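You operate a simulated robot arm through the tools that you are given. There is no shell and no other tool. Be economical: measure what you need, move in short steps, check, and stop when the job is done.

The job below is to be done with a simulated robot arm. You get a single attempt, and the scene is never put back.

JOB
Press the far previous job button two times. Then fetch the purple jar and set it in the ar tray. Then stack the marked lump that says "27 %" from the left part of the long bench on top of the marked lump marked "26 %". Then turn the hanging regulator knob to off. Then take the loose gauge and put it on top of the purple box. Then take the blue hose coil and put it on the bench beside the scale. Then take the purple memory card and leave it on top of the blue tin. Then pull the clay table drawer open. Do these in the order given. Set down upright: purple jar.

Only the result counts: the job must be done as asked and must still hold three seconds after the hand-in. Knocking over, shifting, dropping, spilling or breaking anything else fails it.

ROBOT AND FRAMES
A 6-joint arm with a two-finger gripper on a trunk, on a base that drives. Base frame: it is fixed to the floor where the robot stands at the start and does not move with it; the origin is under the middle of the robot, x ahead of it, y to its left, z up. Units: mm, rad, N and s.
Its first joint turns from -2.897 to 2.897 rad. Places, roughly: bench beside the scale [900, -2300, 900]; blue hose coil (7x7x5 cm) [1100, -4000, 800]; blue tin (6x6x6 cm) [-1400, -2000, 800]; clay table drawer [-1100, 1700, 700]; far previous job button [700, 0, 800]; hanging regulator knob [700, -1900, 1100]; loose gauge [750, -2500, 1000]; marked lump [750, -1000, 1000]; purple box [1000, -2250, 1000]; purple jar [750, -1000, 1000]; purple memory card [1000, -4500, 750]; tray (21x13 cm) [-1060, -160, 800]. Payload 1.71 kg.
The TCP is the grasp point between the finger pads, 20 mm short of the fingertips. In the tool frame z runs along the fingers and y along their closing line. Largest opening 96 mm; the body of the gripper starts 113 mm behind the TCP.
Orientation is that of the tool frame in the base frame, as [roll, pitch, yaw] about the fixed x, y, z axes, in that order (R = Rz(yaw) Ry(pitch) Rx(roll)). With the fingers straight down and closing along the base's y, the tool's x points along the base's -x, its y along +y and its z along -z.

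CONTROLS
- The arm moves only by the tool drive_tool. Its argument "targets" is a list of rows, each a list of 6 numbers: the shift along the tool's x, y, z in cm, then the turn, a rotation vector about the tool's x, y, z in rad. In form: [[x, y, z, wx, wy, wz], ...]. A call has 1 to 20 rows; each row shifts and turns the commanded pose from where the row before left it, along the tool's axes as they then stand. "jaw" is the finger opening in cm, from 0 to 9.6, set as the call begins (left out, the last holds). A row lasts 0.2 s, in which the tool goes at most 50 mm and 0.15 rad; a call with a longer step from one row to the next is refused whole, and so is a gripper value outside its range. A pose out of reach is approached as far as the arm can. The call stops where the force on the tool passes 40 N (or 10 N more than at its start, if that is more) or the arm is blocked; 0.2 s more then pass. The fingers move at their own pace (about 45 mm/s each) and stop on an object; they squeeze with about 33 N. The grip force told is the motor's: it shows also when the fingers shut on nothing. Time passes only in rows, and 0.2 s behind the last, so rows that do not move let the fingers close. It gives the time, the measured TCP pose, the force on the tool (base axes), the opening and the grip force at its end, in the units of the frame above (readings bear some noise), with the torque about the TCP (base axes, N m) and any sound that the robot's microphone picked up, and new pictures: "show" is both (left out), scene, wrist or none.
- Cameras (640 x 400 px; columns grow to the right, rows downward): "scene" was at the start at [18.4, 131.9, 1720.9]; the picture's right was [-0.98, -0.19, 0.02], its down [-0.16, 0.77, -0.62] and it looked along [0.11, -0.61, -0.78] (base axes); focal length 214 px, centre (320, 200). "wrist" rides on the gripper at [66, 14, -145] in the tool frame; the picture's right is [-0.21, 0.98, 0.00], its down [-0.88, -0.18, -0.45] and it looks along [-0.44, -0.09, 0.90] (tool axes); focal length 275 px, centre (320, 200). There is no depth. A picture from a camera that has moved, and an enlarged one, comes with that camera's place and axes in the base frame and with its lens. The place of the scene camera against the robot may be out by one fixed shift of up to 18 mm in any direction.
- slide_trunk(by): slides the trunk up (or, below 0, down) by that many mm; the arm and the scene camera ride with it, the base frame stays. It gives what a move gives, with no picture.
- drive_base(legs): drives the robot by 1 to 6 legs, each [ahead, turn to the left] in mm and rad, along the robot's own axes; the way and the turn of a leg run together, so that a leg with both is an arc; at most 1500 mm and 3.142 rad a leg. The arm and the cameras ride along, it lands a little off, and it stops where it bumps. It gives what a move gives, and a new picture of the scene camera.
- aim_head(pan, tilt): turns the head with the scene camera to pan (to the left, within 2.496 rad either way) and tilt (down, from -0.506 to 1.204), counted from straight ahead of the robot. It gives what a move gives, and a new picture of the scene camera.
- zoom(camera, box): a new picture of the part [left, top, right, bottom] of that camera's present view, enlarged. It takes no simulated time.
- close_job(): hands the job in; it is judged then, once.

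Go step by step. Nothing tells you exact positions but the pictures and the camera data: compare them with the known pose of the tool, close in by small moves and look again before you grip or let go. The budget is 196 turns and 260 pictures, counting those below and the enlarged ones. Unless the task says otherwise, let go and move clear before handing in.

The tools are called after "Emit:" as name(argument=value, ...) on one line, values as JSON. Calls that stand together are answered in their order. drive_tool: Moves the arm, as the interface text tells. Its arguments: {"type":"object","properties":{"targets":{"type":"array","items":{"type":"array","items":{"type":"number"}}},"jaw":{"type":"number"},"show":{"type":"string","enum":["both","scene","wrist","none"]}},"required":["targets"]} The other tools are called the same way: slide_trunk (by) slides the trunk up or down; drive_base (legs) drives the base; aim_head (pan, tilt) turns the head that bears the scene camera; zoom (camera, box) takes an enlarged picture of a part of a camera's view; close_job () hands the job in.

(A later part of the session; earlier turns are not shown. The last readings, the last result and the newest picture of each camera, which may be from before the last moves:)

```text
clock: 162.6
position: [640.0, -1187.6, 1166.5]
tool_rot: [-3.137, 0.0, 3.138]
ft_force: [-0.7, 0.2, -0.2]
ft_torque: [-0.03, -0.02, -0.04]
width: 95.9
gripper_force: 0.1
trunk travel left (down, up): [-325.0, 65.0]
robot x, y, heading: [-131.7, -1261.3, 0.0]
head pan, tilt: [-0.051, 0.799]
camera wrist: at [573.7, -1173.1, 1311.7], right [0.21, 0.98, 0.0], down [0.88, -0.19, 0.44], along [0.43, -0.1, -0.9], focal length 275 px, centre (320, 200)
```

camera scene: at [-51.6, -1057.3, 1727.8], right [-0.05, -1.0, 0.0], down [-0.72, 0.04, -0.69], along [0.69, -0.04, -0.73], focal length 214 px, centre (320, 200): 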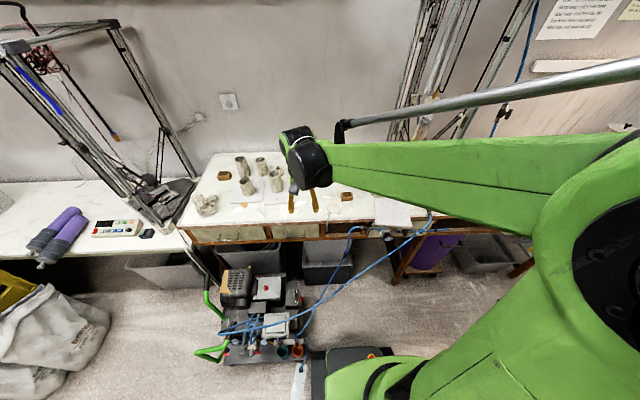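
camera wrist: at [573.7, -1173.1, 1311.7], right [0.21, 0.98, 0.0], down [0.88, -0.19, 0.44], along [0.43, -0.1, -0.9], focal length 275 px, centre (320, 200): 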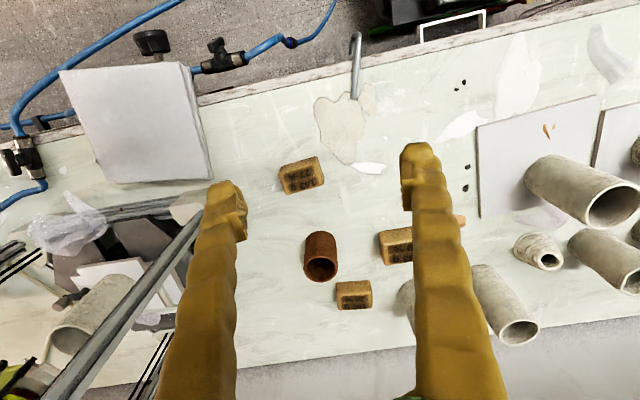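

27 % is near [704, -1228], 26 % near [931, -1194], too far from here. I'll drive 125 mm ahead.

Emit:
drive_base(legs=[[125, 0]])

Emit:
drive_tool(targets=[[2.0, -1.0, 4, 0, 0, 0], [2.0, -1.0, 4, 0, 0, 0], [2, -1, 1, 0, 0, 0], [0, 0, 0, 0, 0, 0], [0, 0, 0, 0, 0, 0]], show="wrist")

```text
clock: 164.1
position: [765.8, -1188.6, 1166.3]
tool_rot: [-3.137, -0.001, 3.139]
ft_force: [0.1, 0.5, -0.7]
ft_torque: [0.02, 0.0, 0.03]
width: 96.0
gripper_force: 0.1
trunk travel left (down, up): [-325.0, 65.0]
robot x, y, heading: [-5.9, -1259.3, 0.002]
head pan, tilt: [-0.051, 0.799]
camera scene: at [79.2, -1057.5, 1727.6], right [-0.05, -1.0, 0.0], down [-0.73, 0.04, -0.69], along [0.68, -0.04, -0.73], focal length 214 px, centre (320, 200)
```

scene: 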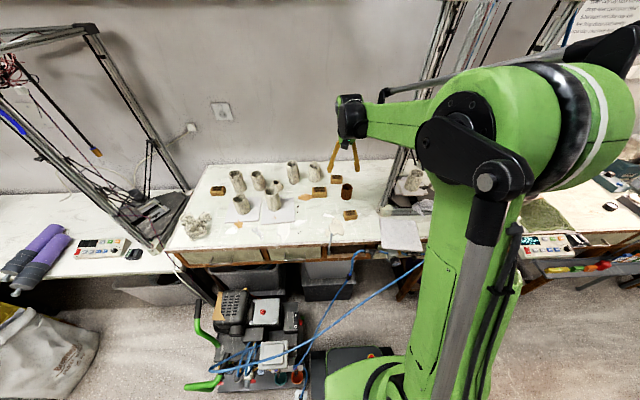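

```text
clock: 165.3
position: [690.0, -1217.4, 1085.8]
tool_rot: [-3.139, 0.016, 3.138]
ft_force: [-0.7, 0.5, 0.5]
ft_torque: [0.01, 0.0, 0.04]
width: 95.9
gripper_force: 0.1
trunk travel left (down, up): [-325.0, 65.0]
robot x, y, heading: [-9.0, -1259.3, -0.002]
head pan, tilt: [-0.051, 0.799]
camera wrist: at [622.7, -1203.2, 1230.0], right [0.21, 0.98, 0.0], down [0.87, -0.19, 0.46], along [0.45, -0.1, -0.89], focal length 275 px, centre (320, 200)
```

wrist: 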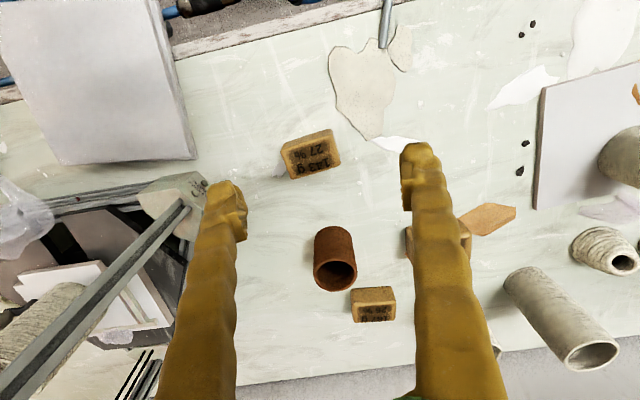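

I'll centre over the lump, turn to its long axis (about 0.18 rad) and lower to z 1020 for a closer look.

Emit:
drive_tool(targets=[[-1.1, -0.75, 2, 0, 0.016, 0], [-1.1, -0.7, 2, 0, 0, -0.09], [0, 0, 2.5, 0, 0, -0.09], [0, 0, 0, 0, 0, 0], [0, 0, 0, 0, 0, 0]], show="wrist")

```text
clock: 166.5
position: [712.2, -1231.8, 1020.6]
tool_rot: [-3.139, -0.004, -2.964]
ft_force: [0.2, 0.4, -0.5]
ft_torque: [-0.01, 0.0, 0.02]
width: 95.8
gripper_force: 0.0
trunk travel left (down, up): [-325.0, 65.0]
robot x, y, heading: [0.3, -1258.5, -0.002]
head pan, tilt: [-0.051, 0.799]
camera wrist: at [645.7, -1229.4, 1165.9], right [0.03, 1.0, 0.0], down [0.9, -0.03, 0.44], along [0.44, -0.02, -0.9], focal length 275 px, centre (320, 200)
```

wrist: 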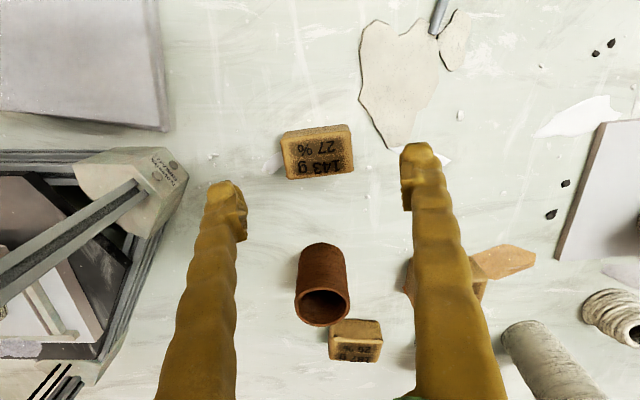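

The lump's top centre is about [715, -1234] (bench about z 906). Lowering around it to z 931.

Emit:
drive_tool(targets=[[-0.3, -0.3, 3, 0, 0, 0], [0, 0, 3, 0, 0, 0], [0, 0, 2, 0, 0, 0], [0, 0, 0.5, 0, 0, 0], [0, 0, 0.4, 0, 0, 0], [0, 0, 0, 0, 0, 0]], show="wrist")

```text
clock: 167.9
position: [716.8, -1232.9, 932.7]
tool_rot: [-3.139, -0.002, -2.964]
ft_force: [-0.4, -0.4, -0.6]
ft_torque: [-0.01, -0.01, 0.0]
width: 95.9
gripper_force: 0.1
trunk travel left (down, up): [-325.0, 65.0]
robot x, y, heading: [-1.8, -1258.1, -0.002]
head pan, tilt: [-0.051, 0.799]
camera wrist: at [648.6, -1232.0, 1078.0], right [0.03, 1.0, 0.0], down [0.9, -0.03, 0.44], along [0.44, -0.02, -0.9], focal length 275 px, centre (320, 200)
```

wrist: 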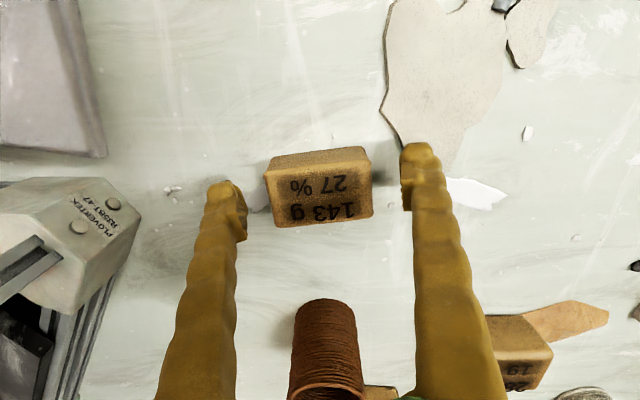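

Well placed. Closing on the lump and lifting.

Emit:
drive_tool(targets=[[0, 0, 0, 0, 0, 0], [0, 0, 0, 0, 0, 0], [0, 0, 0, 0, 0, 0], [0, 0, 0, 0, 0, 0]], jaw=4, show="none")

Emit:
drive_tool(targets=[[0, 0, -1, 0, 0, 0], [0, 0, -3, 0, 0, 0], [0, 0, -4, 0, 0, 0], [0, 0, -4, 0, 0, 0], [0, 0, 0, 0, 0, 0]], show="wrist")

```text
clock: 168.9
position: [715.9, -1234.8, 932.3]
tool_rot: [-3.139, -0.003, -2.966]
ft_force: [-0.2, -0.5, 1.5]
ft_torque: [0.03, 0.01, -0.03]
width: 63.7
gripper_force: 32.4
trunk travel left (down, up): [-325.0, 65.0]
robot x, y, heading: [-8.8, -1258.5, -0.002]
head pan, tilt: [-0.051, 0.799]
```

```text
clock: 170.1
position: [717.8, -1236.6, 1052.0]
tool_rot: [-3.138, -0.004, -2.964]
ft_force: [0.1, -0.8, -1.4]
ft_torque: [0.01, -0.02, 0.01]
width: 63.8
gripper_force: 33.2
trunk travel left (down, up): [-325.0, 65.0]
robot x, y, heading: [-7.6, -1261.9, -0.001]
head pan, tilt: [-0.051, 0.799]
camera wrist: at [649.7, -1234.3, 1197.2], right [0.03, 1.0, 0.0], down [0.9, -0.03, 0.44], along [0.44, -0.02, -0.9], focal length 275 px, centre (320, 200)
```

wrist: 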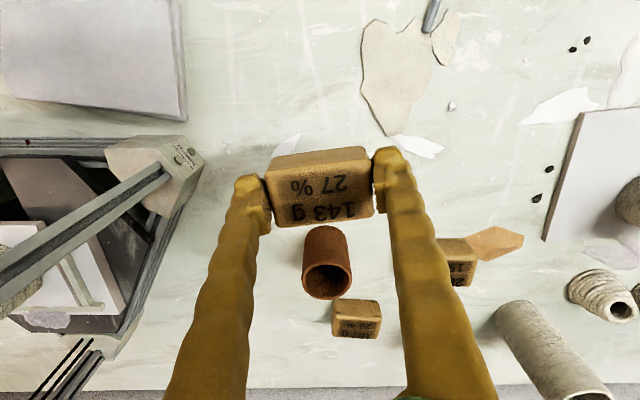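

The 26 % lump is near [951, -1196]. I'll turn back square, raise a little and carry over it, then look.

Emit:
drive_tool(targets=[[0, 0, -0.5, 0, 0, 0.09], [0, 0, -0.5, 0, 0, 0.088], [-3.6, 0.67, 0, 0, 0, 0], [-3.6, 0.67, 0, 0, 0, 0], [-3.6, 0.67, 0, 0, 0, 0], [-3.6, 0.67, 0, 0, 0, 0], [-3.6, 0.67, 0, 0, 0, 0], [0, 0.6, 0, 0, 0, 0], [0, 0, 0, 0, 0, 0]])

```text
clock: 172.1
position: [896.6, -1193.8, 1062.0]
tool_rot: [-3.138, -0.002, 3.138]
ft_force: [-0.3, -0.4, -1.5]
ft_torque: [0.0, -0.06, 0.02]
width: 63.4
gripper_force: 32.9
trunk travel left (down, up): [-325.0, 65.0]
robot x, y, heading: [-6.2, -1256.2, -0.002]
head pan, tilt: [-0.051, 0.799]
camera scene: at [78.9, -1057.5, 1727.6], right [-0.05, -1.0, 0.0], down [-0.73, 0.04, -0.69], along [0.69, -0.04, -0.73], focal length 214 px, centre (320, 200)
camera wrist: at [829.1, -1180.1, 1207.2], right [0.21, 0.98, 0.0], down [0.88, -0.18, 0.44], along [0.43, -0.1, -0.9], focal length 275 px, centre (320, 200)
```

scene: 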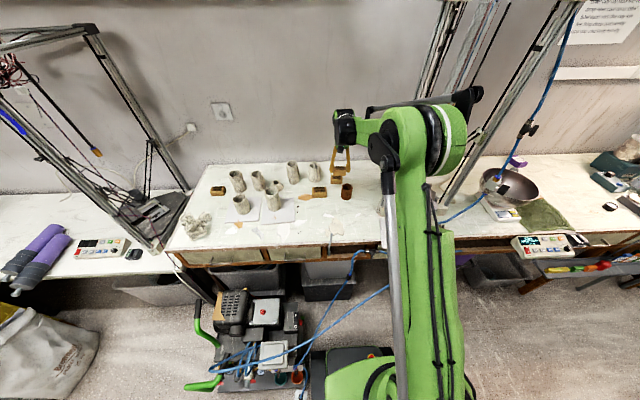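
wrist: 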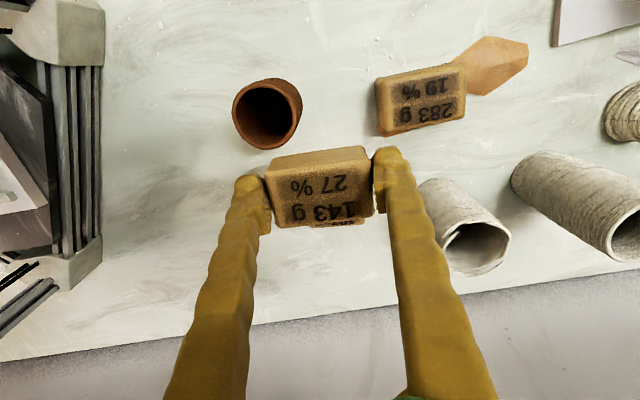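

The 26 % lump is hidden behind the held one in this view. I'll use the scene camera to compare them.

Emit:
zoom(camera="scene", box=[305, 130, 385, 205])

```text
5.33 times, centred on (345, 168) of scene
camera zoom: at [78.9, -1057.5, 1727.6], right [-0.05, -1.0, 0.0], down [-0.73, 0.04, -0.69], along [0.69, -0.04, -0.73], focal length 1144 px, centre (187, 373)
```

zoom: 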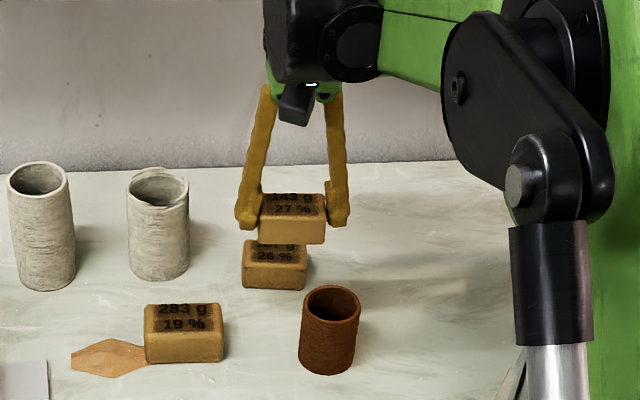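

The 26 % lump is at about x 970, just at the edge of reach, so I need the base some 60 mm closer. I'll check the hose in front of the base first.

Emit:
aim_head(pan=-0.05, tilt=1.15)

```text
clock: 172.9
position: [895.4, -1195.9, 1061.2]
tool_rot: [-3.138, 0.001, 3.141]
ft_force: [1.1, -0.3, -1.7]
ft_torque: [0.07, 0.0, -0.01]
width: 63.4
gripper_force: 32.4
trunk travel left (down, up): [-325.0, 65.0]
robot x, y, heading: [-5.8, -1259.4, -0.0]
head pan, tilt: [-0.051, 1.15]
camera scene: at [58.1, -1056.4, 1703.1], right [-0.05, -1.0, 0.0], down [-0.92, 0.05, -0.39], along [0.39, -0.02, -0.92], focal length 214 px, centre (320, 200)
```

scene: 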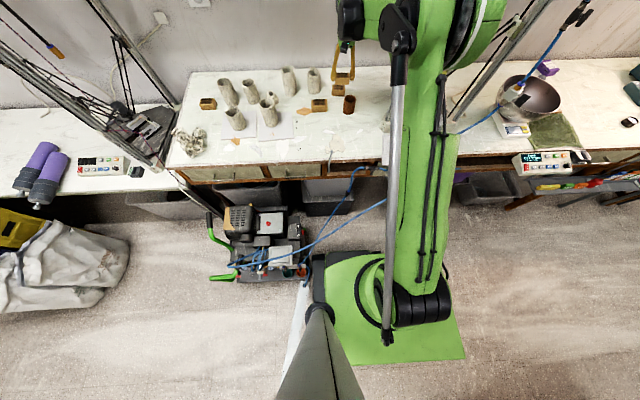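

The compressor is right beside the base, so I'd rather not drive closer. I'll try reaching with the arm: ahead 70 mm and down to z 1015.

Emit:
drive_tool(targets=[[-2.4, -0.1, 0, 0, 0, 0], [-2.4, -0.1, 0, 0, 0, 0], [-2.3, -0.1, 0, 0, 0, 0], [0, 0, 2.3, 0, 0, 0], [0, 0, 2.3, 0, 0, 0], [0, 0, 0, 0, 0, 0], [0, 0, 0, 0, 0, 0]], show="wrist")

Emit:
zoom(camera="scene", box=[305, 60, 385, 120])

```text
clock: 174.5
position: [967.1, -1200.0, 1015.0]
tool_rot: [-3.139, -0.001, 3.14]
ft_force: [0.5, 0.0, -1.0]
ft_torque: [0.01, 0.0, 0.03]
width: 62.9
gripper_force: 32.9
trunk travel left (down, up): [-325.0, 65.0]
robot x, y, heading: [-3.3, -1257.4, -0.004]
head pan, tilt: [-0.051, 1.15]
camera wrist: at [900.4, -1185.4, 1160.0], right [0.21, 0.98, 0.0], down [0.88, -0.18, 0.44], along [0.43, -0.1, -0.9], focal length 275 px, centre (320, 200)
```

wrist: 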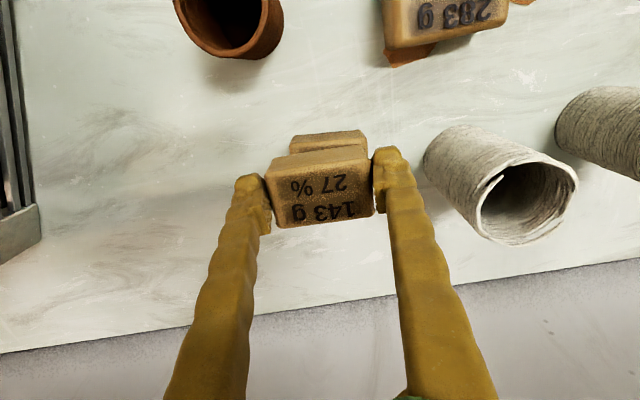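

```text
6.67 times, centred on (345, 90) of scene
camera zoom: at [57.9, -1056.5, 1703.1], right [-0.05, -1.0, 0.0], down [-0.92, 0.05, -0.39], along [0.39, -0.02, -0.92], focal length 1430 px, centre (153, 933)
```

zoom: 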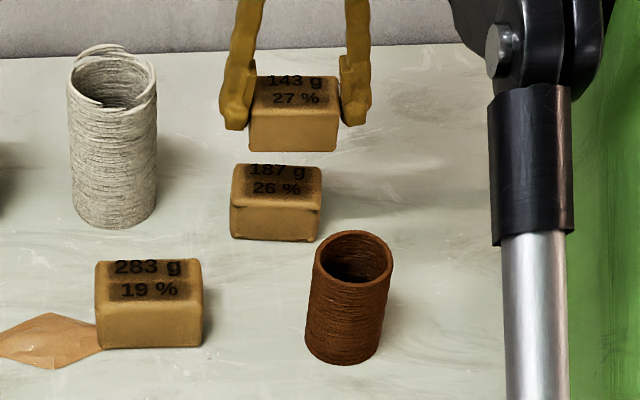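

Reach is fine. The two cameras differ by some 15 mm on the depth, so I'll lower to leave a small gap and compare again.

Emit:
drive_tool(targets=[[0, 0, 1.5, 0, 0, 0], [0, 0, 1.3, 0, 0, 0], [0, 0, 0, 0, 0, 0], [0, 0, 0, 0, 0, 0]], show="none")

Emit:
zoom(camera="wrist", box=[220, 100, 420, 240])

Emit:
zoom(camera="scene", box=[320, 66, 370, 106])

```text
clock: 175.5
position: [966.0, -1198.6, 987.1]
tool_rot: [-3.137, -0.002, 3.14]
ft_force: [-0.2, -0.1, -1.1]
ft_torque: [0.01, 0.01, -0.01]
width: 62.8
gripper_force: 33.0
trunk travel left (down, up): [-325.0, 65.0]
robot x, y, heading: [-0.9, -1262.2, -0.001]
head pan, tilt: [-0.051, 1.15]
```

```text
2.86 times, centred on (320, 170) of wrist
camera zoom: at [900.5, -1184.4, 1131.9], right [0.21, 0.98, 0.0], down [0.88, -0.18, 0.44], along [0.43, -0.1, -0.9], focal length 786 px, centre (320, 286)
```

zoom: 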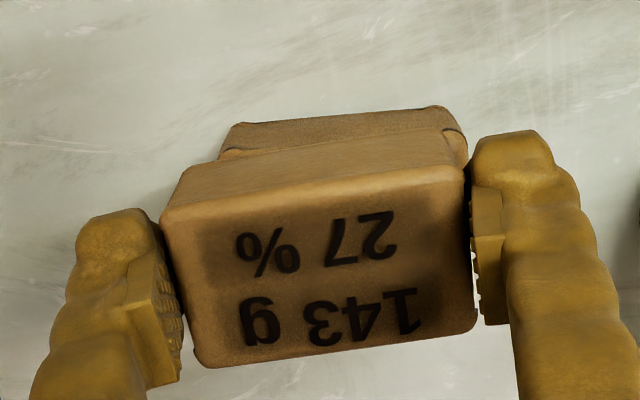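

```text
10.00 times, centred on (345, 86) of scene
camera zoom: at [58.0, -1056.5, 1703.1], right [-0.05, -1.0, 0.0], down [-0.92, 0.05, -0.39], along [0.39, -0.02, -0.92], focal length 2145 px, centre (70, 1340)
```

zoom: 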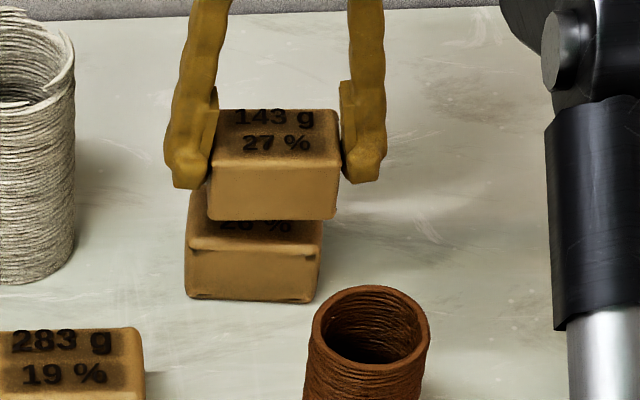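

Held lump needs about +6 mm in x and +6 mm in y to sit over the 26 % lump. Shifting and lowering to contact in small steps.

Emit:
drive_tool(targets=[[-0.6, 0.65, 0, 0, 0, 0], [0, 0, 0.8, 0, 0, 0], [0, 0, 0.4, 0, 0, 0], [0, 0, 0.2, 0, 0, 0], [0, 0, 0, 0, 0, 0]], show="none")

Emit:
zoom(camera="scene", box=[320, 66, 370, 106])

```text
clock: 176.7
position: [972.9, -1191.1, 972.9]
tool_rot: [-3.138, -0.002, 3.139]
ft_force: [0.5, -0.3, -1.3]
ft_torque: [0.0, 0.01, -0.04]
width: 62.9
gripper_force: 33.1
trunk travel left (down, up): [-325.0, 65.0]
robot x, y, heading: [-10.0, -1260.0, -0.005]
head pan, tilt: [-0.051, 1.15]
```

```text
10.00 times, centred on (345, 86) of scene
camera zoom: at [58.1, -1056.4, 1703.1], right [-0.05, -1.0, 0.0], down [-0.92, 0.05, -0.39], along [0.39, -0.02, -0.92], focal length 2145 px, centre (70, 1340)
```

zoom: 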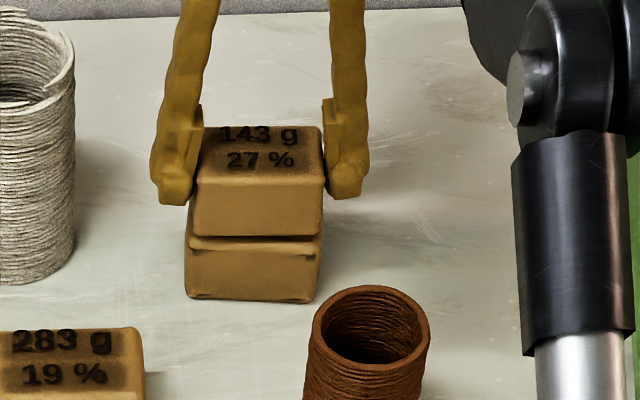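

Nicely in line. Lowering to contact.

Emit:
drive_tool(targets=[[0, 0, 0.2, 0, 0, 0], [0, 0, 0.2, 0, 0, 0], [0, 0, 0.2, 0, 0, 0], [0, 0, 0, 0, 0, 0]], show="none")

```text
clock: 177.7
position: [973.0, -1192.6, 969.6]
tool_rot: [-3.137, -0.002, 3.14]
ft_force: [5.8, 1.3, 15.2]
ft_torque: [-0.01, -0.27, -0.07]
width: 62.8
gripper_force: 33.0
trunk travel left (down, up): [-325.0, 65.0]
robot x, y, heading: [-6.1, -1261.6, -0.005]
head pan, tilt: [-0.051, 1.15]
```

Contact at 15 N. Opening the fingers and checking the stack before rising.

Emit:
drive_tool(targets=[[0, 0, 0, 0, 0, 0], [0, 0, 0, 0, 0, 0], [0, 0, 0, 0, 0, 0]], jaw=9.0, show="none")

Emit:
drive_tool(targets=[[0, 0, -1, 0, 0, 0], [0, 0, -3, 0, 0, 0], [0, 0, -4, 0, 0, 0], [0, 0, -4, 0, 0, 0], [0, 0, -4, 0, 0, 0], [3, 0, 0, 0, 0, 0], [4, 0, 0, 0, 0, 0], [4, 0, 0, 0, 0, 0]], show="wrist")

Emit:
zoom(camera="scene", box=[320, 66, 370, 106])

```text
clock: 178.5
position: [973.1, -1192.7, 967.2]
tool_rot: [-3.138, -0.002, 3.139]
ft_force: [0.1, -0.4, 0.7]
ft_torque: [0.02, -0.01, 0.01]
width: 89.9
gripper_force: 0.1
trunk travel left (down, up): [-325.0, 65.0]
robot x, y, heading: [-4.5, -1257.3, -0.001]
head pan, tilt: [-0.051, 1.15]
```

```text
clock: 180.3
position: [863.6, -1191.6, 1128.0]
tool_rot: [-3.138, -0.001, 3.141]
ft_force: [0.4, -0.2, 0.3]
ft_torque: [0.03, 0.0, 0.01]
width: 89.8
gripper_force: 0.1
trunk travel left (down, up): [-325.0, 65.0]
robot x, y, heading: [-5.9, -1262.0, -0.002]
head pan, tilt: [-0.051, 1.15]
camera wrist: at [796.7, -1177.0, 1273.6], right [0.21, 0.98, 0.0], down [0.88, -0.18, 0.44], along [0.43, -0.1, -0.9], focal length 275 px, centre (320, 200)
```

wrist: 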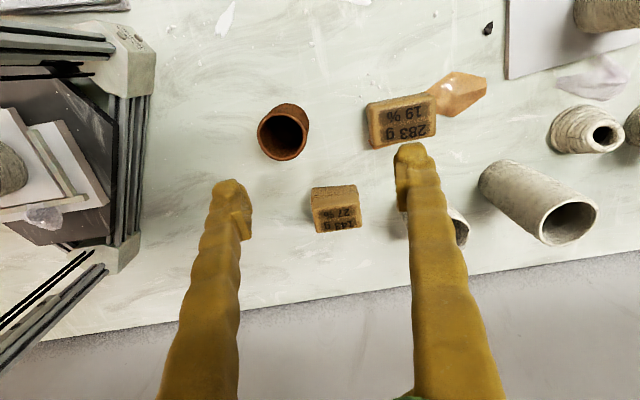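

```text
10.00 times, centred on (345, 86) of scene
camera zoom: at [57.6, -1056.4, 1703.1], right [-0.05, -1.0, 0.0], down [-0.92, 0.05, -0.39], along [0.39, -0.02, -0.92], focal length 2145 px, centre (70, 1340)
```

zoom: 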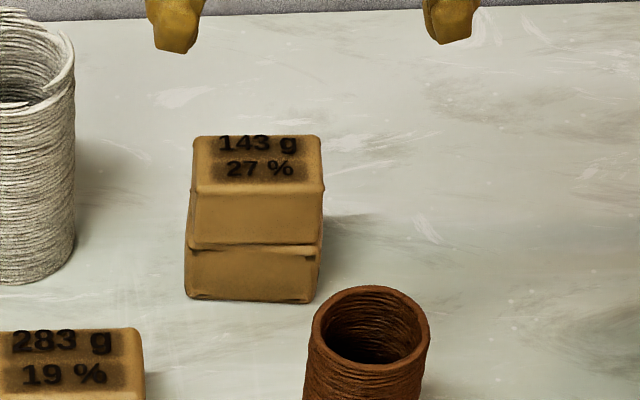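

The 27 % lump sits squarely on the 26 % one. Next, the regulator: I'll draw in the arm, back off and drive along to about y -1900.

Emit:
drive_tool(targets=[[4.5, 0, -1, 0, 0, 0], [4.5, 0, -1, 0, 0, 0], [4.5, 0, -1, 0, 0, 0], [4.5, -1, 0, 0, 0, 0], [4.5, -1, 0, 0, 0, 0], [4.5, -1, 0, 0, 0, 0]], show="none")

Emit:
drive_base(legs=[[-260, 0], [0, -1.571], [640, 0], [0, 1.571]])

Emit:
aim_head(pan=-0.05, tilt=0.6)

```text
clock: 181.7
position: [590.0, -1219.5, 1158.3]
tool_rot: [-3.137, -0.002, 3.139]
ft_force: [-0.3, 0.2, 0.7]
ft_torque: [-0.02, 0.0, -0.03]
width: 90.3
gripper_force: 0.1
trunk travel left (down, up): [-325.0, 65.0]
robot x, y, heading: [-7.6, -1262.3, 0.003]
head pan, tilt: [-0.051, 1.15]
```

```text
clock: 200.2
position: [334.4, -1847.8, 1157.8]
tool_rot: [-3.14, -0.001, -3.133]
ft_force: [-0.7, 0.2, -0.4]
ft_torque: [0.0, 0.01, 0.0]
width: 90.0
gripper_force: 0.1
trunk travel left (down, up): [-325.0, 65.0]
robot x, y, heading: [-264.2, -1901.0, 0.015]
head pan, tilt: [-0.051, 1.15]
camera scene: at [-202.5, -1697.4, 1703.1], right [-0.04, -1.0, 0.0], down [-0.92, 0.04, -0.39], along [0.39, -0.02, -0.92], focal length 214 px, centre (320, 200)
```

scene: 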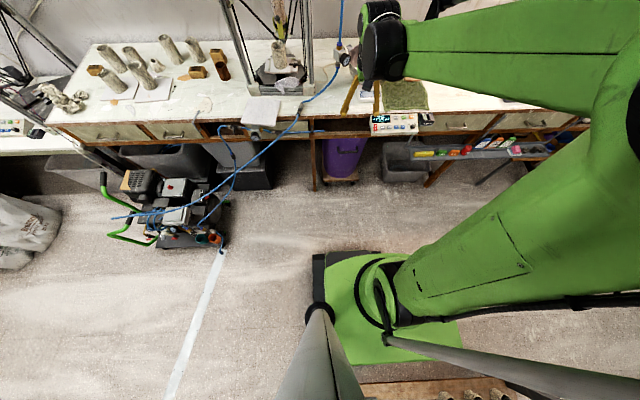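

```text
clock: 201.1
position: [321.1, -1848.7, 1164.9]
tool_rot: [-3.138, 0.009, -3.133]
ft_force: [0.9, -0.2, -1.1]
ft_torque: [0.02, 0.18, -0.04]
width: 90.0
gripper_force: 0.2
trunk travel left (down, up): [-325.0, 65.0]
robot x, y, heading: [-263.7, -1899.4, 0.01]
head pan, tilt: [-0.051, 0.6]
camera scene: at [-168.8, -1698.5, 1744.0], right [-0.04, -1.0, 0.0], down [-0.58, 0.02, -0.81], along [0.81, -0.03, -0.58], focal length 214 px, centre (320, 200)
```

scene: 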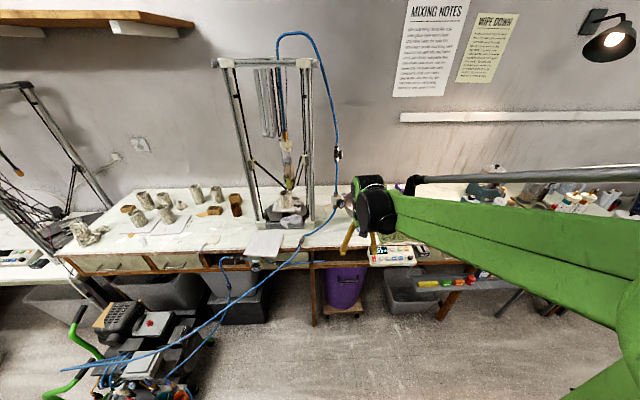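

The blue hose hangs from the second machine with a valve/regulator over the bowl, partly hidden by my arm. I'll move the arm right and enlarge.

Emit:
drive_tool(targets=[[0, -4.8, 0, 0, 0, 0], [0, -4.8, 0, 0, 0, 0], [0, -4.8, 0, 0, 0, 0], [0, -4.8, 0, 0, 0, 0], [0, -4.8, 0, 0, 0, 0], [0, -4.8, 0, 0, 0, 0], [0, -4.8, 0, 0, 0, 0]], show="none")

Emit:
zoom(camera="scene", box=[290, 130, 410, 220])

Emit:
zoom(camera="scene", box=[315, 170, 395, 230])

```text
clock: 202.7
position: [320.1, -2186.1, 1169.7]
tool_rot: [-3.138, 0.012, -3.132]
ft_force: [-0.4, -0.2, 0.3]
ft_torque: [0.02, -0.01, -0.01]
width: 89.8
gripper_force: 0.1
trunk travel left (down, up): [-325.0, 65.0]
robot x, y, heading: [-263.3, -1902.6, 0.012]
head pan, tilt: [-0.051, 0.6]
```

```text
4.44 times, centred on (350, 175) of scene
camera zoom: at [-172.8, -1698.7, 1744.4], right [-0.04, -1.0, 0.0], down [-0.58, 0.02, -0.82], along [0.82, -0.03, -0.58], focal length 953 px, centre (187, 311)
```

zoom: 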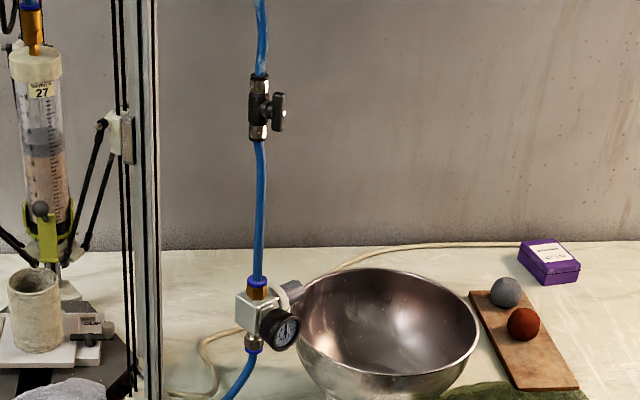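

```text
6.67 times, centred on (355, 200) of scene
camera zoom: at [-172.8, -1698.7, 1744.4], right [-0.04, -1.0, 0.0], down [-0.58, 0.02, -0.82], along [0.82, -0.03, -0.58], focal length 1430 px, centre (87, 200)
```

zoom: 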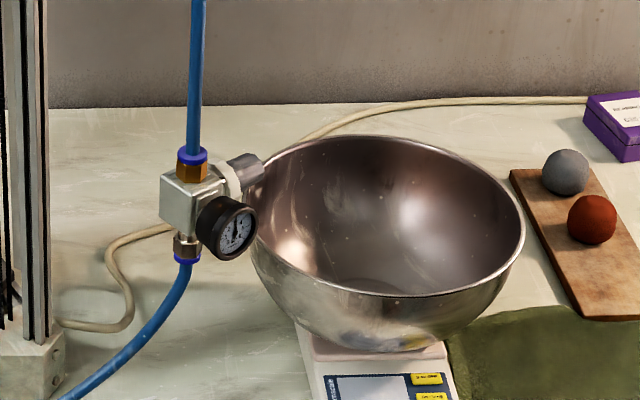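

The regulator body hangs by the hose with a gauge facing me and a grey knob on its right side, pointing to -y. I'll drive nearer, to about [0, -2050], and look at the knob with the wrist camera.

Emit:
drive_base(legs=[[0, -0.53], [303, 0], [0, 0.52]])

Emit:
zoom(camera="scene", box=[200, 100, 360, 220])

```text
clock: 209.7
position: [580.1, -2343.7, 1169.3]
tool_rot: [-3.137, 0.013, -3.141]
ft_force: [-0.5, 1.0, 0.1]
ft_torque: [0.01, 0.0, -0.01]
width: 89.9
gripper_force: 0.0
trunk travel left (down, up): [-325.0, 65.0]
robot x, y, heading: [-0.4, -2056.3, -0.002]
head pan, tilt: [-0.051, 0.6]
camera scene: at [92.4, -1853.9, 1744.4], right [-0.05, -1.0, 0.0], down [-0.58, 0.03, -0.82], along [0.82, -0.04, -0.58], focal length 214 px, centre (320, 200)
```

scene: 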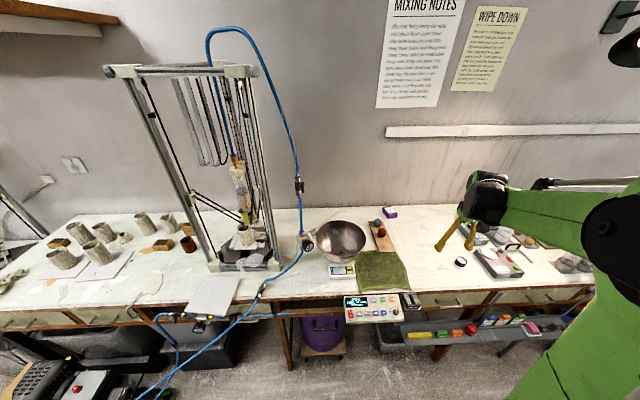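

```text
3.33 times, centred on (280, 160) of scene
camera zoom: at [92.4, -1853.9, 1744.4], right [-0.05, -1.0, 0.0], down [-0.58, 0.03, -0.82], along [0.82, -0.04, -0.58], focal length 715 px, centre (453, 333)
```

zoom: 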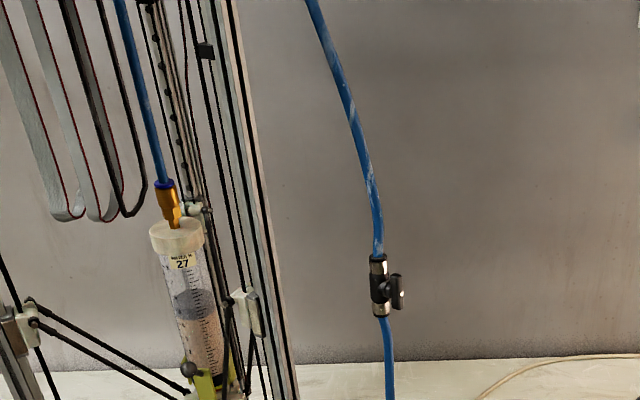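

I'll enlarge the regulator from here.

Emit:
zoom(camera="scene", box=[288, 222, 336, 258])

```text
11.11 times, centred on (312, 240) of scene
camera zoom: at [92.4, -1853.9, 1744.4], right [-0.05, -1.0, 0.0], down [-0.58, 0.03, -0.82], along [0.82, -0.04, -0.58], focal length 2383 px, centre (409, -244)
```

zoom: 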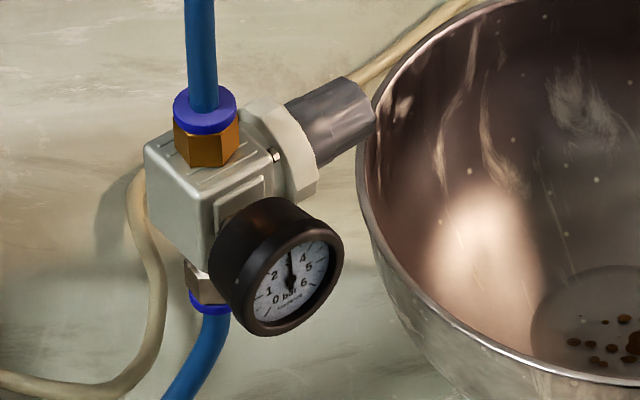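

The gauge reads about 3 bar; the knob's axis points right and back, about (0.55, -0.83). I'll raise the hand, turn it to that axis, so the wrist camera looks at the knob's end.

Emit:
drive_tool(targets=[[0, 0, -4, 0, 0.013, 0], [0, 0, -4, 0, 0, -0.148], [0, 0, 0, 0, 0, -0.148], [0, 0, 0, 0, 0, -0.148], [0, 0, 0, 0, 0, -0.148], [0, 0, 0, 0, 0, -0.148], [0, 0, 0, 0, 0, -0.148], [0, 0, 0, 0, 0, -0.148], [0, 0, 0, 0, 0, -0.148], [0, 0, 0, 0, 0, -0.148], [0, 0, 0, 0, 0, -0.148], [0, 0, 0, 0, 0, -0.148], [0, 0, 0, 0, 0, -0.148], [0, 0, 0, 0, 0, -0.148], [0, 0, 0, 0, 0, -0.148], [0, 0, 0, 0, 0, -0.09], [0, 0, 0, 0, 0, 0]])

```text
clock: 213.3
position: [560.6, -2343.7, 1258.7]
tool_rot: [-3.132, -0.011, -0.979]
ft_force: [-0.2, 0.5, 0.1]
ft_torque: [0.01, 0.03, 0.02]
width: 89.9
gripper_force: 0.0
trunk travel left (down, up): [-325.0, 65.0]
robot x, y, heading: [-0.8, -2052.6, 0.0]
head pan, tilt: [-0.051, 0.6]
camera scene: at [92.2, -1853.8, 1744.4], right [-0.05, -1.0, 0.0], down [-0.58, 0.03, -0.82], along [0.82, -0.04, -0.58], focal length 214 px, centre (320, 200)
camera wrist: at [583.8, -2405.7, 1403.6], right [-0.93, -0.38, -0.01], down [-0.34, 0.83, 0.44], along [-0.15, 0.41, -0.9], focal length 275 px, centre (320, 200)
```

scene: 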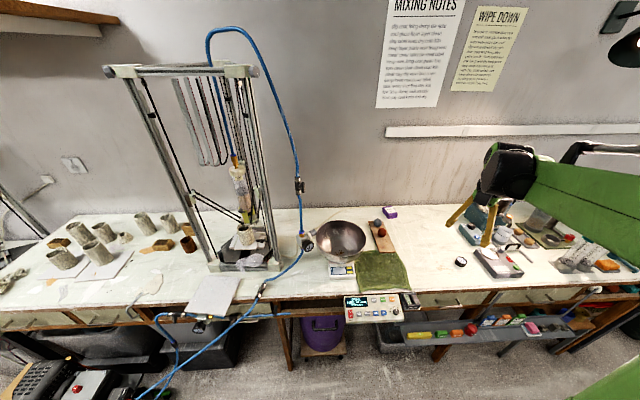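
wrist: 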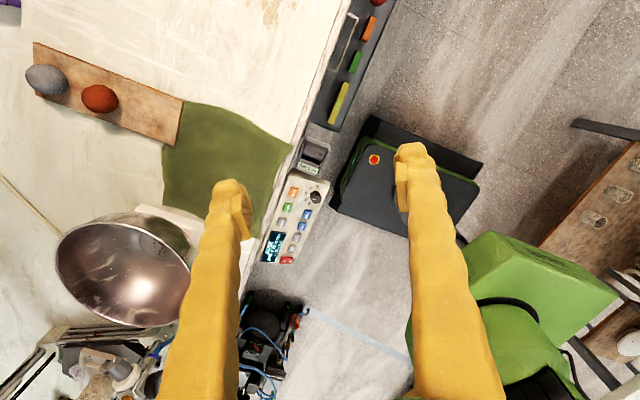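

Moving the hand to a viewing point just right of the knob, at z 1250.

Emit:
drive_tool(targets=[[-3.05, -3.42, 0, 0, 0, 0], [-3.05, -3.42, 0, 0, 0, 0], [-3.05, -3.42, 0, 0, 0, 0], [-3.05, -3.42, 0, 0, 0, 0], [-3.05, -3.42, 0, 0, 0, 0], [-3.05, -3.42, 0, 0, 0, 0], [-3.05, -3.42, 0, 0, 0, 0], [-3.05, -3.42, 0, 0, 0, 0], [-3.05, -3.42, 0, 0, 0, 0], [-3.05, -3.42, 0, 0, 0, 0], [0, 0, 0, 0, 0, 0]])

```text
clock: 215.7
position: [676.9, -1901.6, 1258.7]
tool_rot: [-3.133, -0.013, -0.982]
ft_force: [-0.6, 0.7, 0.7]
ft_torque: [-0.05, -0.02, -0.01]
width: 89.9
gripper_force: 0.0
trunk travel left (down, up): [-325.0, 65.0]
robot x, y, heading: [-0.1, -2054.9, -0.002]
head pan, tilt: [-0.051, 0.6]
camera scene: at [92.6, -1852.9, 1744.3], right [-0.05, -1.0, 0.0], down [-0.58, 0.03, -0.82], along [0.81, -0.04, -0.58], focal length 214 px, centre (320, 200)
camera wrist: at [699.7, -1963.8, 1403.7], right [-0.93, -0.37, -0.01], down [-0.34, 0.83, 0.44], along [-0.15, 0.41, -0.9], focal length 275 px, centre (320, 200)
```

scene: 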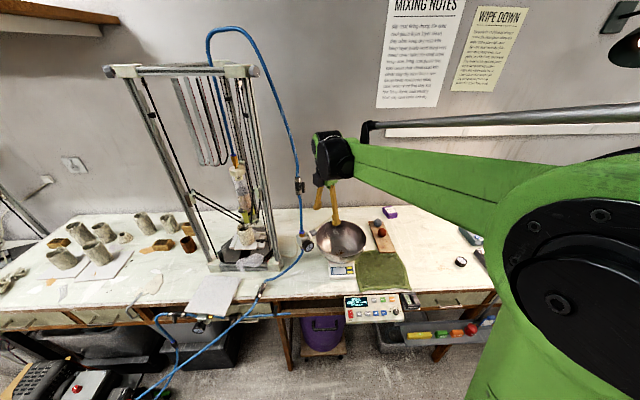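
wrist: 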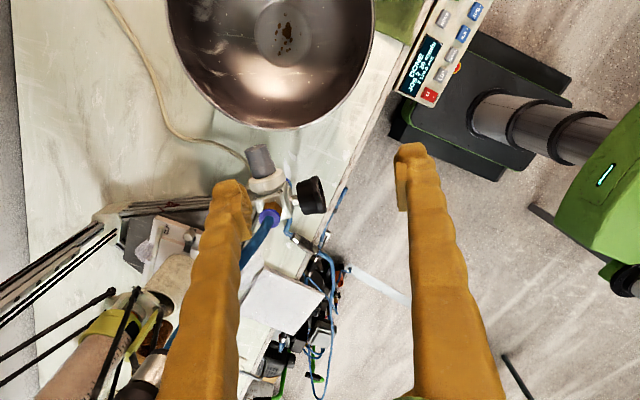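

The knob triangulates to about [730, -1859, 1131]. Enlarging it in the wrist view.

Emit:
zoom(camera="wrist", box=[220, 130, 340, 220])

```text
4.44 times, centred on (280, 175) of wrist
camera zoom: at [699.7, -1963.8, 1403.7], right [-0.93, -0.37, -0.01], down [-0.34, 0.83, 0.44], along [-0.15, 0.41, -0.9], focal length 1224 px, centre (498, 311)
```

zoom: 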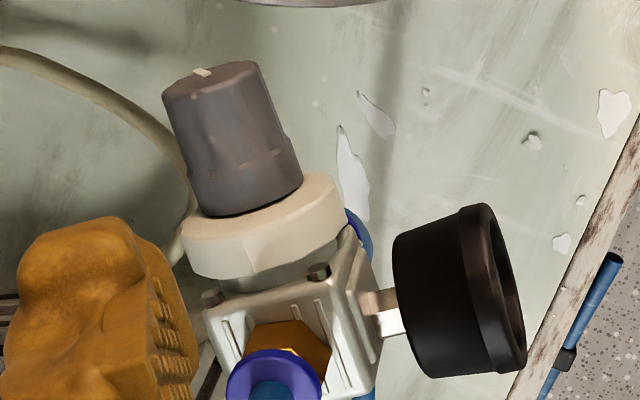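

A tapered grey knob with a white pointer on its end face. I'll place the camera looking at that face: shift outward and tilt the hand back towards the knob.

Emit:
drive_tool(targets=[[1.78, -2.53, 0, 0, 0, 0], [1.78, -2.53, 0, 0, 0, 0], [1.78, -2.53, 0, 0, 0, 0], [0, 0, 0, 0, -0.14, 0], [0, 0, 0, 0, -0.14, 0], [0, 0, 0, 0, -0.14, 0], [0, 0, 0, 0, -0.14, 0], [0, 0, 0, 0, -0.14, 0], [0, 0, 0, 0, -0.1, 0], [0, 0, 0, 0, 0, 0]])

```text
clock: 217.9
position: [768.5, -1901.6, 1258.9]
tool_rot: [-3.129, 0.791, -0.971]
ft_force: [-0.1, -1.3, 0.4]
ft_torque: [0.01, 0.03, -0.02]
width: 90.0
gripper_force: 0.1
trunk travel left (down, up): [-325.0, 65.0]
robot x, y, heading: [-1.8, -2056.1, 0.0]
head pan, tilt: [-0.051, 0.6]
camera scene: at [92.7, -1853.9, 1744.4], right [-0.05, -1.0, 0.0], down [-0.58, 0.03, -0.82], along [0.81, -0.04, -0.58], focal length 214 px, centre (320, 200)
camera wrist: at [838.6, -2034.2, 1313.9], right [-0.89, -0.43, 0.14], down [-0.02, 0.35, 0.94], along [-0.45, 0.84, -0.32], focal length 275 px, centre (320, 200)
```

scene: 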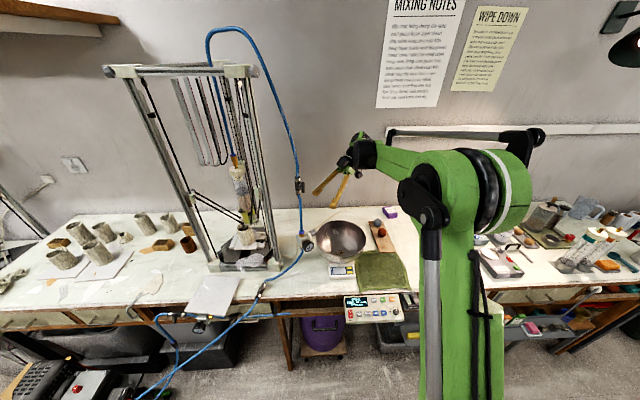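
wrist: 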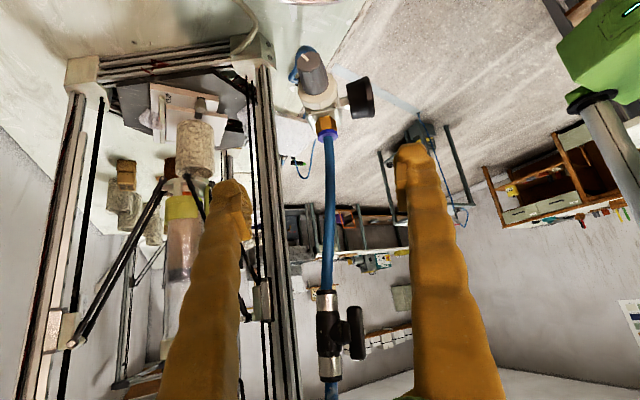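

Good. Lowering the hand 80 mm to bring the camera level with the knob.

Emit:
drive_tool(targets=[[2.85, 0, 2.8, 0, 0, 0], [2.85, 0, 2.8, 0, 0, 0], [0, 0, 0, 0, 0, 0], [0, 0, 0, 0, 0, 0]], show="none")

Emit:
zoom(camera="wrist", box=[230, 60, 430, 200])

```text
clock: 218.9
position: [771.9, -1902.9, 1180.6]
tool_rot: [-3.127, 0.787, -0.971]
ft_force: [-0.5, -0.7, 0.4]
ft_torque: [-0.01, -0.02, -0.01]
width: 90.0
gripper_force: 0.0
trunk travel left (down, up): [-325.0, 65.0]
robot x, y, heading: [2.4, -2052.3, 0.0]
head pan, tilt: [-0.051, 0.6]
```

```text
2.86 times, centred on (330, 130) of wrist
camera zoom: at [841.8, -2035.0, 1236.3], right [-0.89, -0.43, 0.14], down [-0.02, 0.35, 0.94], along [-0.45, 0.83, -0.32], focal length 786 px, centre (291, 400)
```

zoom: 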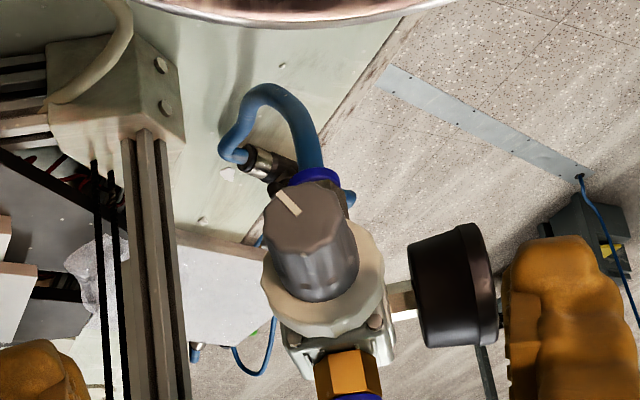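

I can see the pointer line on the end face. Zooming in for any marks round it.

Emit:
zoom(camera="wrist", box=[302, 108, 382, 184])

```text
5.26 times, centred on (342, 146) of wrist
camera zoom: at [841.8, -2035.0, 1236.3], right [-0.89, -0.43, 0.14], down [-0.02, 0.35, 0.94], along [-0.45, 0.83, -0.32], focal length 1449 px, centre (204, 484)
```

zoom: 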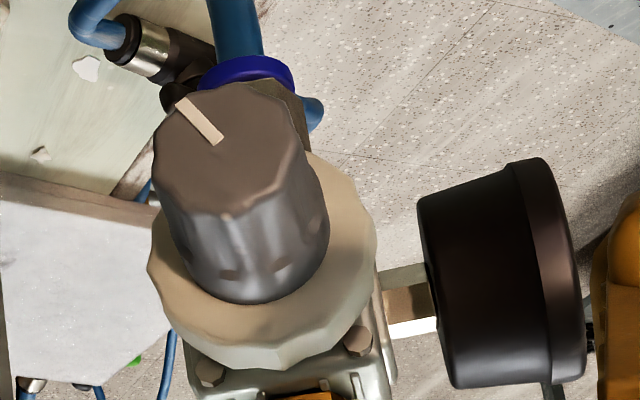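

No marks visible from this angle. I'll tilt 0.35 rad more and lower 25 mm for a face-on view.

Emit:
drive_tool(targets=[[0, 0, 0, 0, -0.14, 0], [0, 0, 0, 0, -0.14, 0], [0, 0, 0, 0, -0.09, 0], [2.3, 0, 1, 0, 0, 0], [0, 0, 0, 0, 0, 0]], show="scene")

Emit:
zoom(camera="wrist", box=[270, 80, 430, 220])

```text
clock: 220.1
position: [772.3, -1833.7, 1153.0]
tool_rot: [-3.05, 1.13, -0.952]
ft_force: [0.0, 0.0, -0.1]
ft_torque: [0.03, 0.02, 0.02]
width: 90.2
gripper_force: 0.0
out of reach, approached as far as the arm can: row 1, 2, 3, 4
trunk travel left (down, up): [-325.0, 65.0]
robot x, y, heading: [-0.6, -2050.9, -0.001]
head pan, tilt: [-0.051, 0.6]
camera scene: at [93.3, -1854.1, 1744.4], right [-0.05, -1.0, 0.0], down [-0.58, 0.03, -0.82], along [0.81, -0.04, -0.58], focal length 214 px, centre (320, 200)
```

scene: 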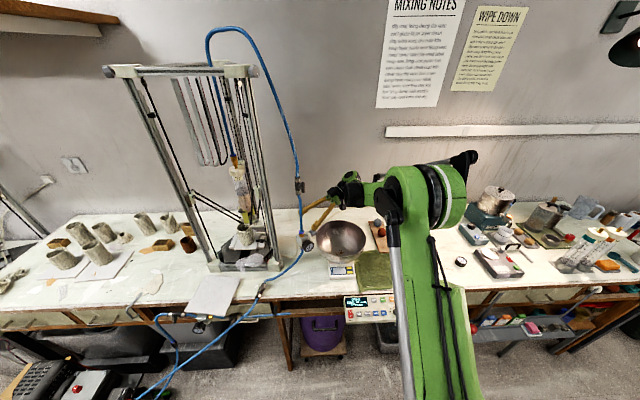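

```text
2.86 times, centred on (350, 150) of wrist
camera zoom: at [840.1, -1978.8, 1155.1], right [-0.89, -0.43, 0.15], down [0.14, 0.05, 0.99], along [-0.43, 0.9, 0.01], focal length 786 px, centre (234, 343)
```

zoom: 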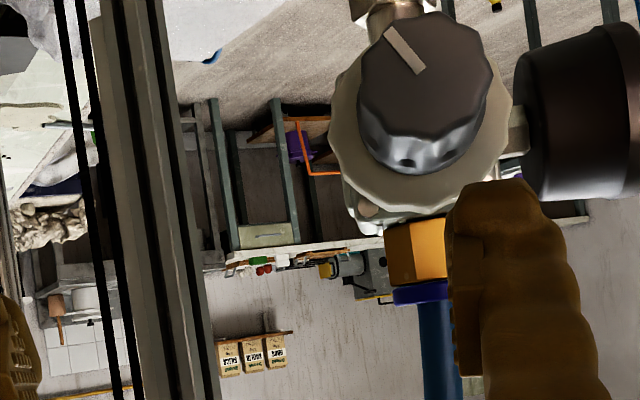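

The ring carries no marks, so I'll turn counter-clockwise (pressure down) and watch the gauge. I'll back out from the hose, bring the hand vertical, and look from above the knob.

Emit:
drive_tool(targets=[[0, 0, -4, 0, 0, 0], [0, 0, -4, 0, 0, 0], [0, 0, 0, 0, 0.141, 0], [0, 0, 0, 0, 0.141, 0], [0, 0, 0, 0, 0.141, 0], [0, 0, 0, 0, 0.141, 0], [0, 0, 0, 0, 0.141, 0], [0, 0, 0, 0, 0.141, 0], [0, 0, 0, 0, 0.141, 0], [0, 0, 0, 0, 0.141, 0], [0, 0, -3, 0, 0, 0], [0, 0, 0, 0, 0, 0]], show="none")

```text
clock: 222.7
position: [805.2, -1856.9, 1216.8]
tool_rot: [-3.107, 0.005, -1.026]
ft_force: [-0.2, -0.8, -0.5]
ft_torque: [0.01, 0.0, -0.03]
width: 89.8
gripper_force: 0.0
out of reach, approached as far as the arm can: row 1, 2
trunk travel left (down, up): [-325.0, 65.0]
robot x, y, heading: [2.6, -2053.6, 0.004]
head pan, tilt: [-0.051, 0.6]
```

Now above and beyond the knob; shifting back over it with the hand squared.

Emit:
drive_tool(targets=[[0, 0, -0.5, -0.034, 0, -0.111], [-2.3, 3.4, -0.5, 0, 0, 0], [-2.3, 3.4, 0, 0, 0, 0], [0, 0, 0, 0, 0, 0], [0, 0, 0, 0, 0, 0]], show="both")

Emit:
zoom(camera="wrist", box=[240, 130, 400, 250])

```text
clock: 223.7
position: [697.9, -1863.6, 1244.3]
tool_rot: [-3.123, -0.012, -0.918]
ft_force: [-3.0, 1.2, 1.8]
ft_torque: [-0.14, -0.32, -0.01]
width: 90.0
gripper_force: 0.1
trunk travel left (down, up): [-325.0, 65.0]
robot x, y, heading: [-0.1, -2057.3, -0.001]
head pan, tilt: [-0.051, 0.6]
stopped in row 4: the force on the tool passed its limit at 52 N (the readings are from after the stop); the commanded pose is now the measured one
camera scene: at [82.9, -1851.9, 1744.6], right [-0.05, -1.0, 0.0], down [-0.57, 0.03, -0.82], along [0.82, -0.04, -0.57], focal length 214 px, centre (320, 200)
camera wrist: at [723.1, -1924.7, 1389.5], right [-0.9, -0.43, -0.02], down [-0.4, 0.81, 0.44], along [-0.17, 0.4, -0.9], focal length 275 px, centre (320, 200)
```

scene: 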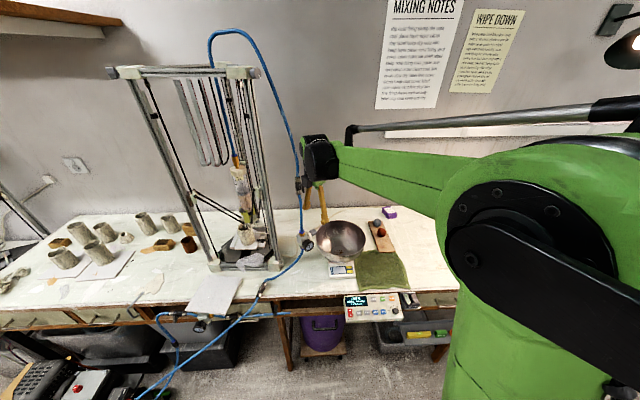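
wrist: 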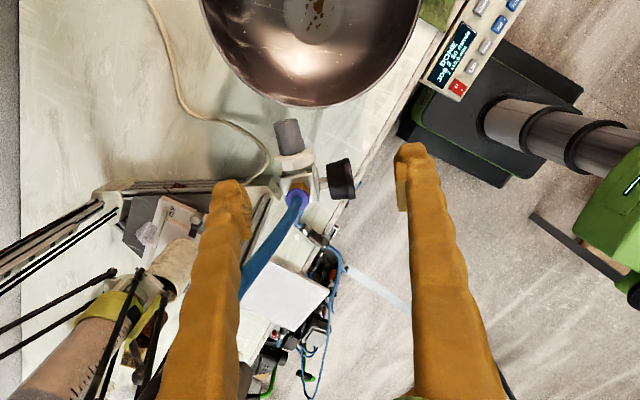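

```text
3.33 times, centred on (320, 190) of wrist
camera zoom: at [723.1, -1924.7, 1389.5], right [-0.9, -0.43, -0.02], down [-0.4, 0.81, 0.44], along [-0.17, 0.4, -0.9], focal length 918 px, centre (320, 233)
```

zoom: 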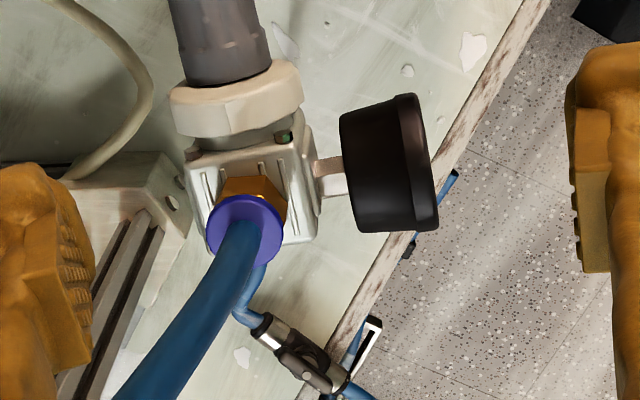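

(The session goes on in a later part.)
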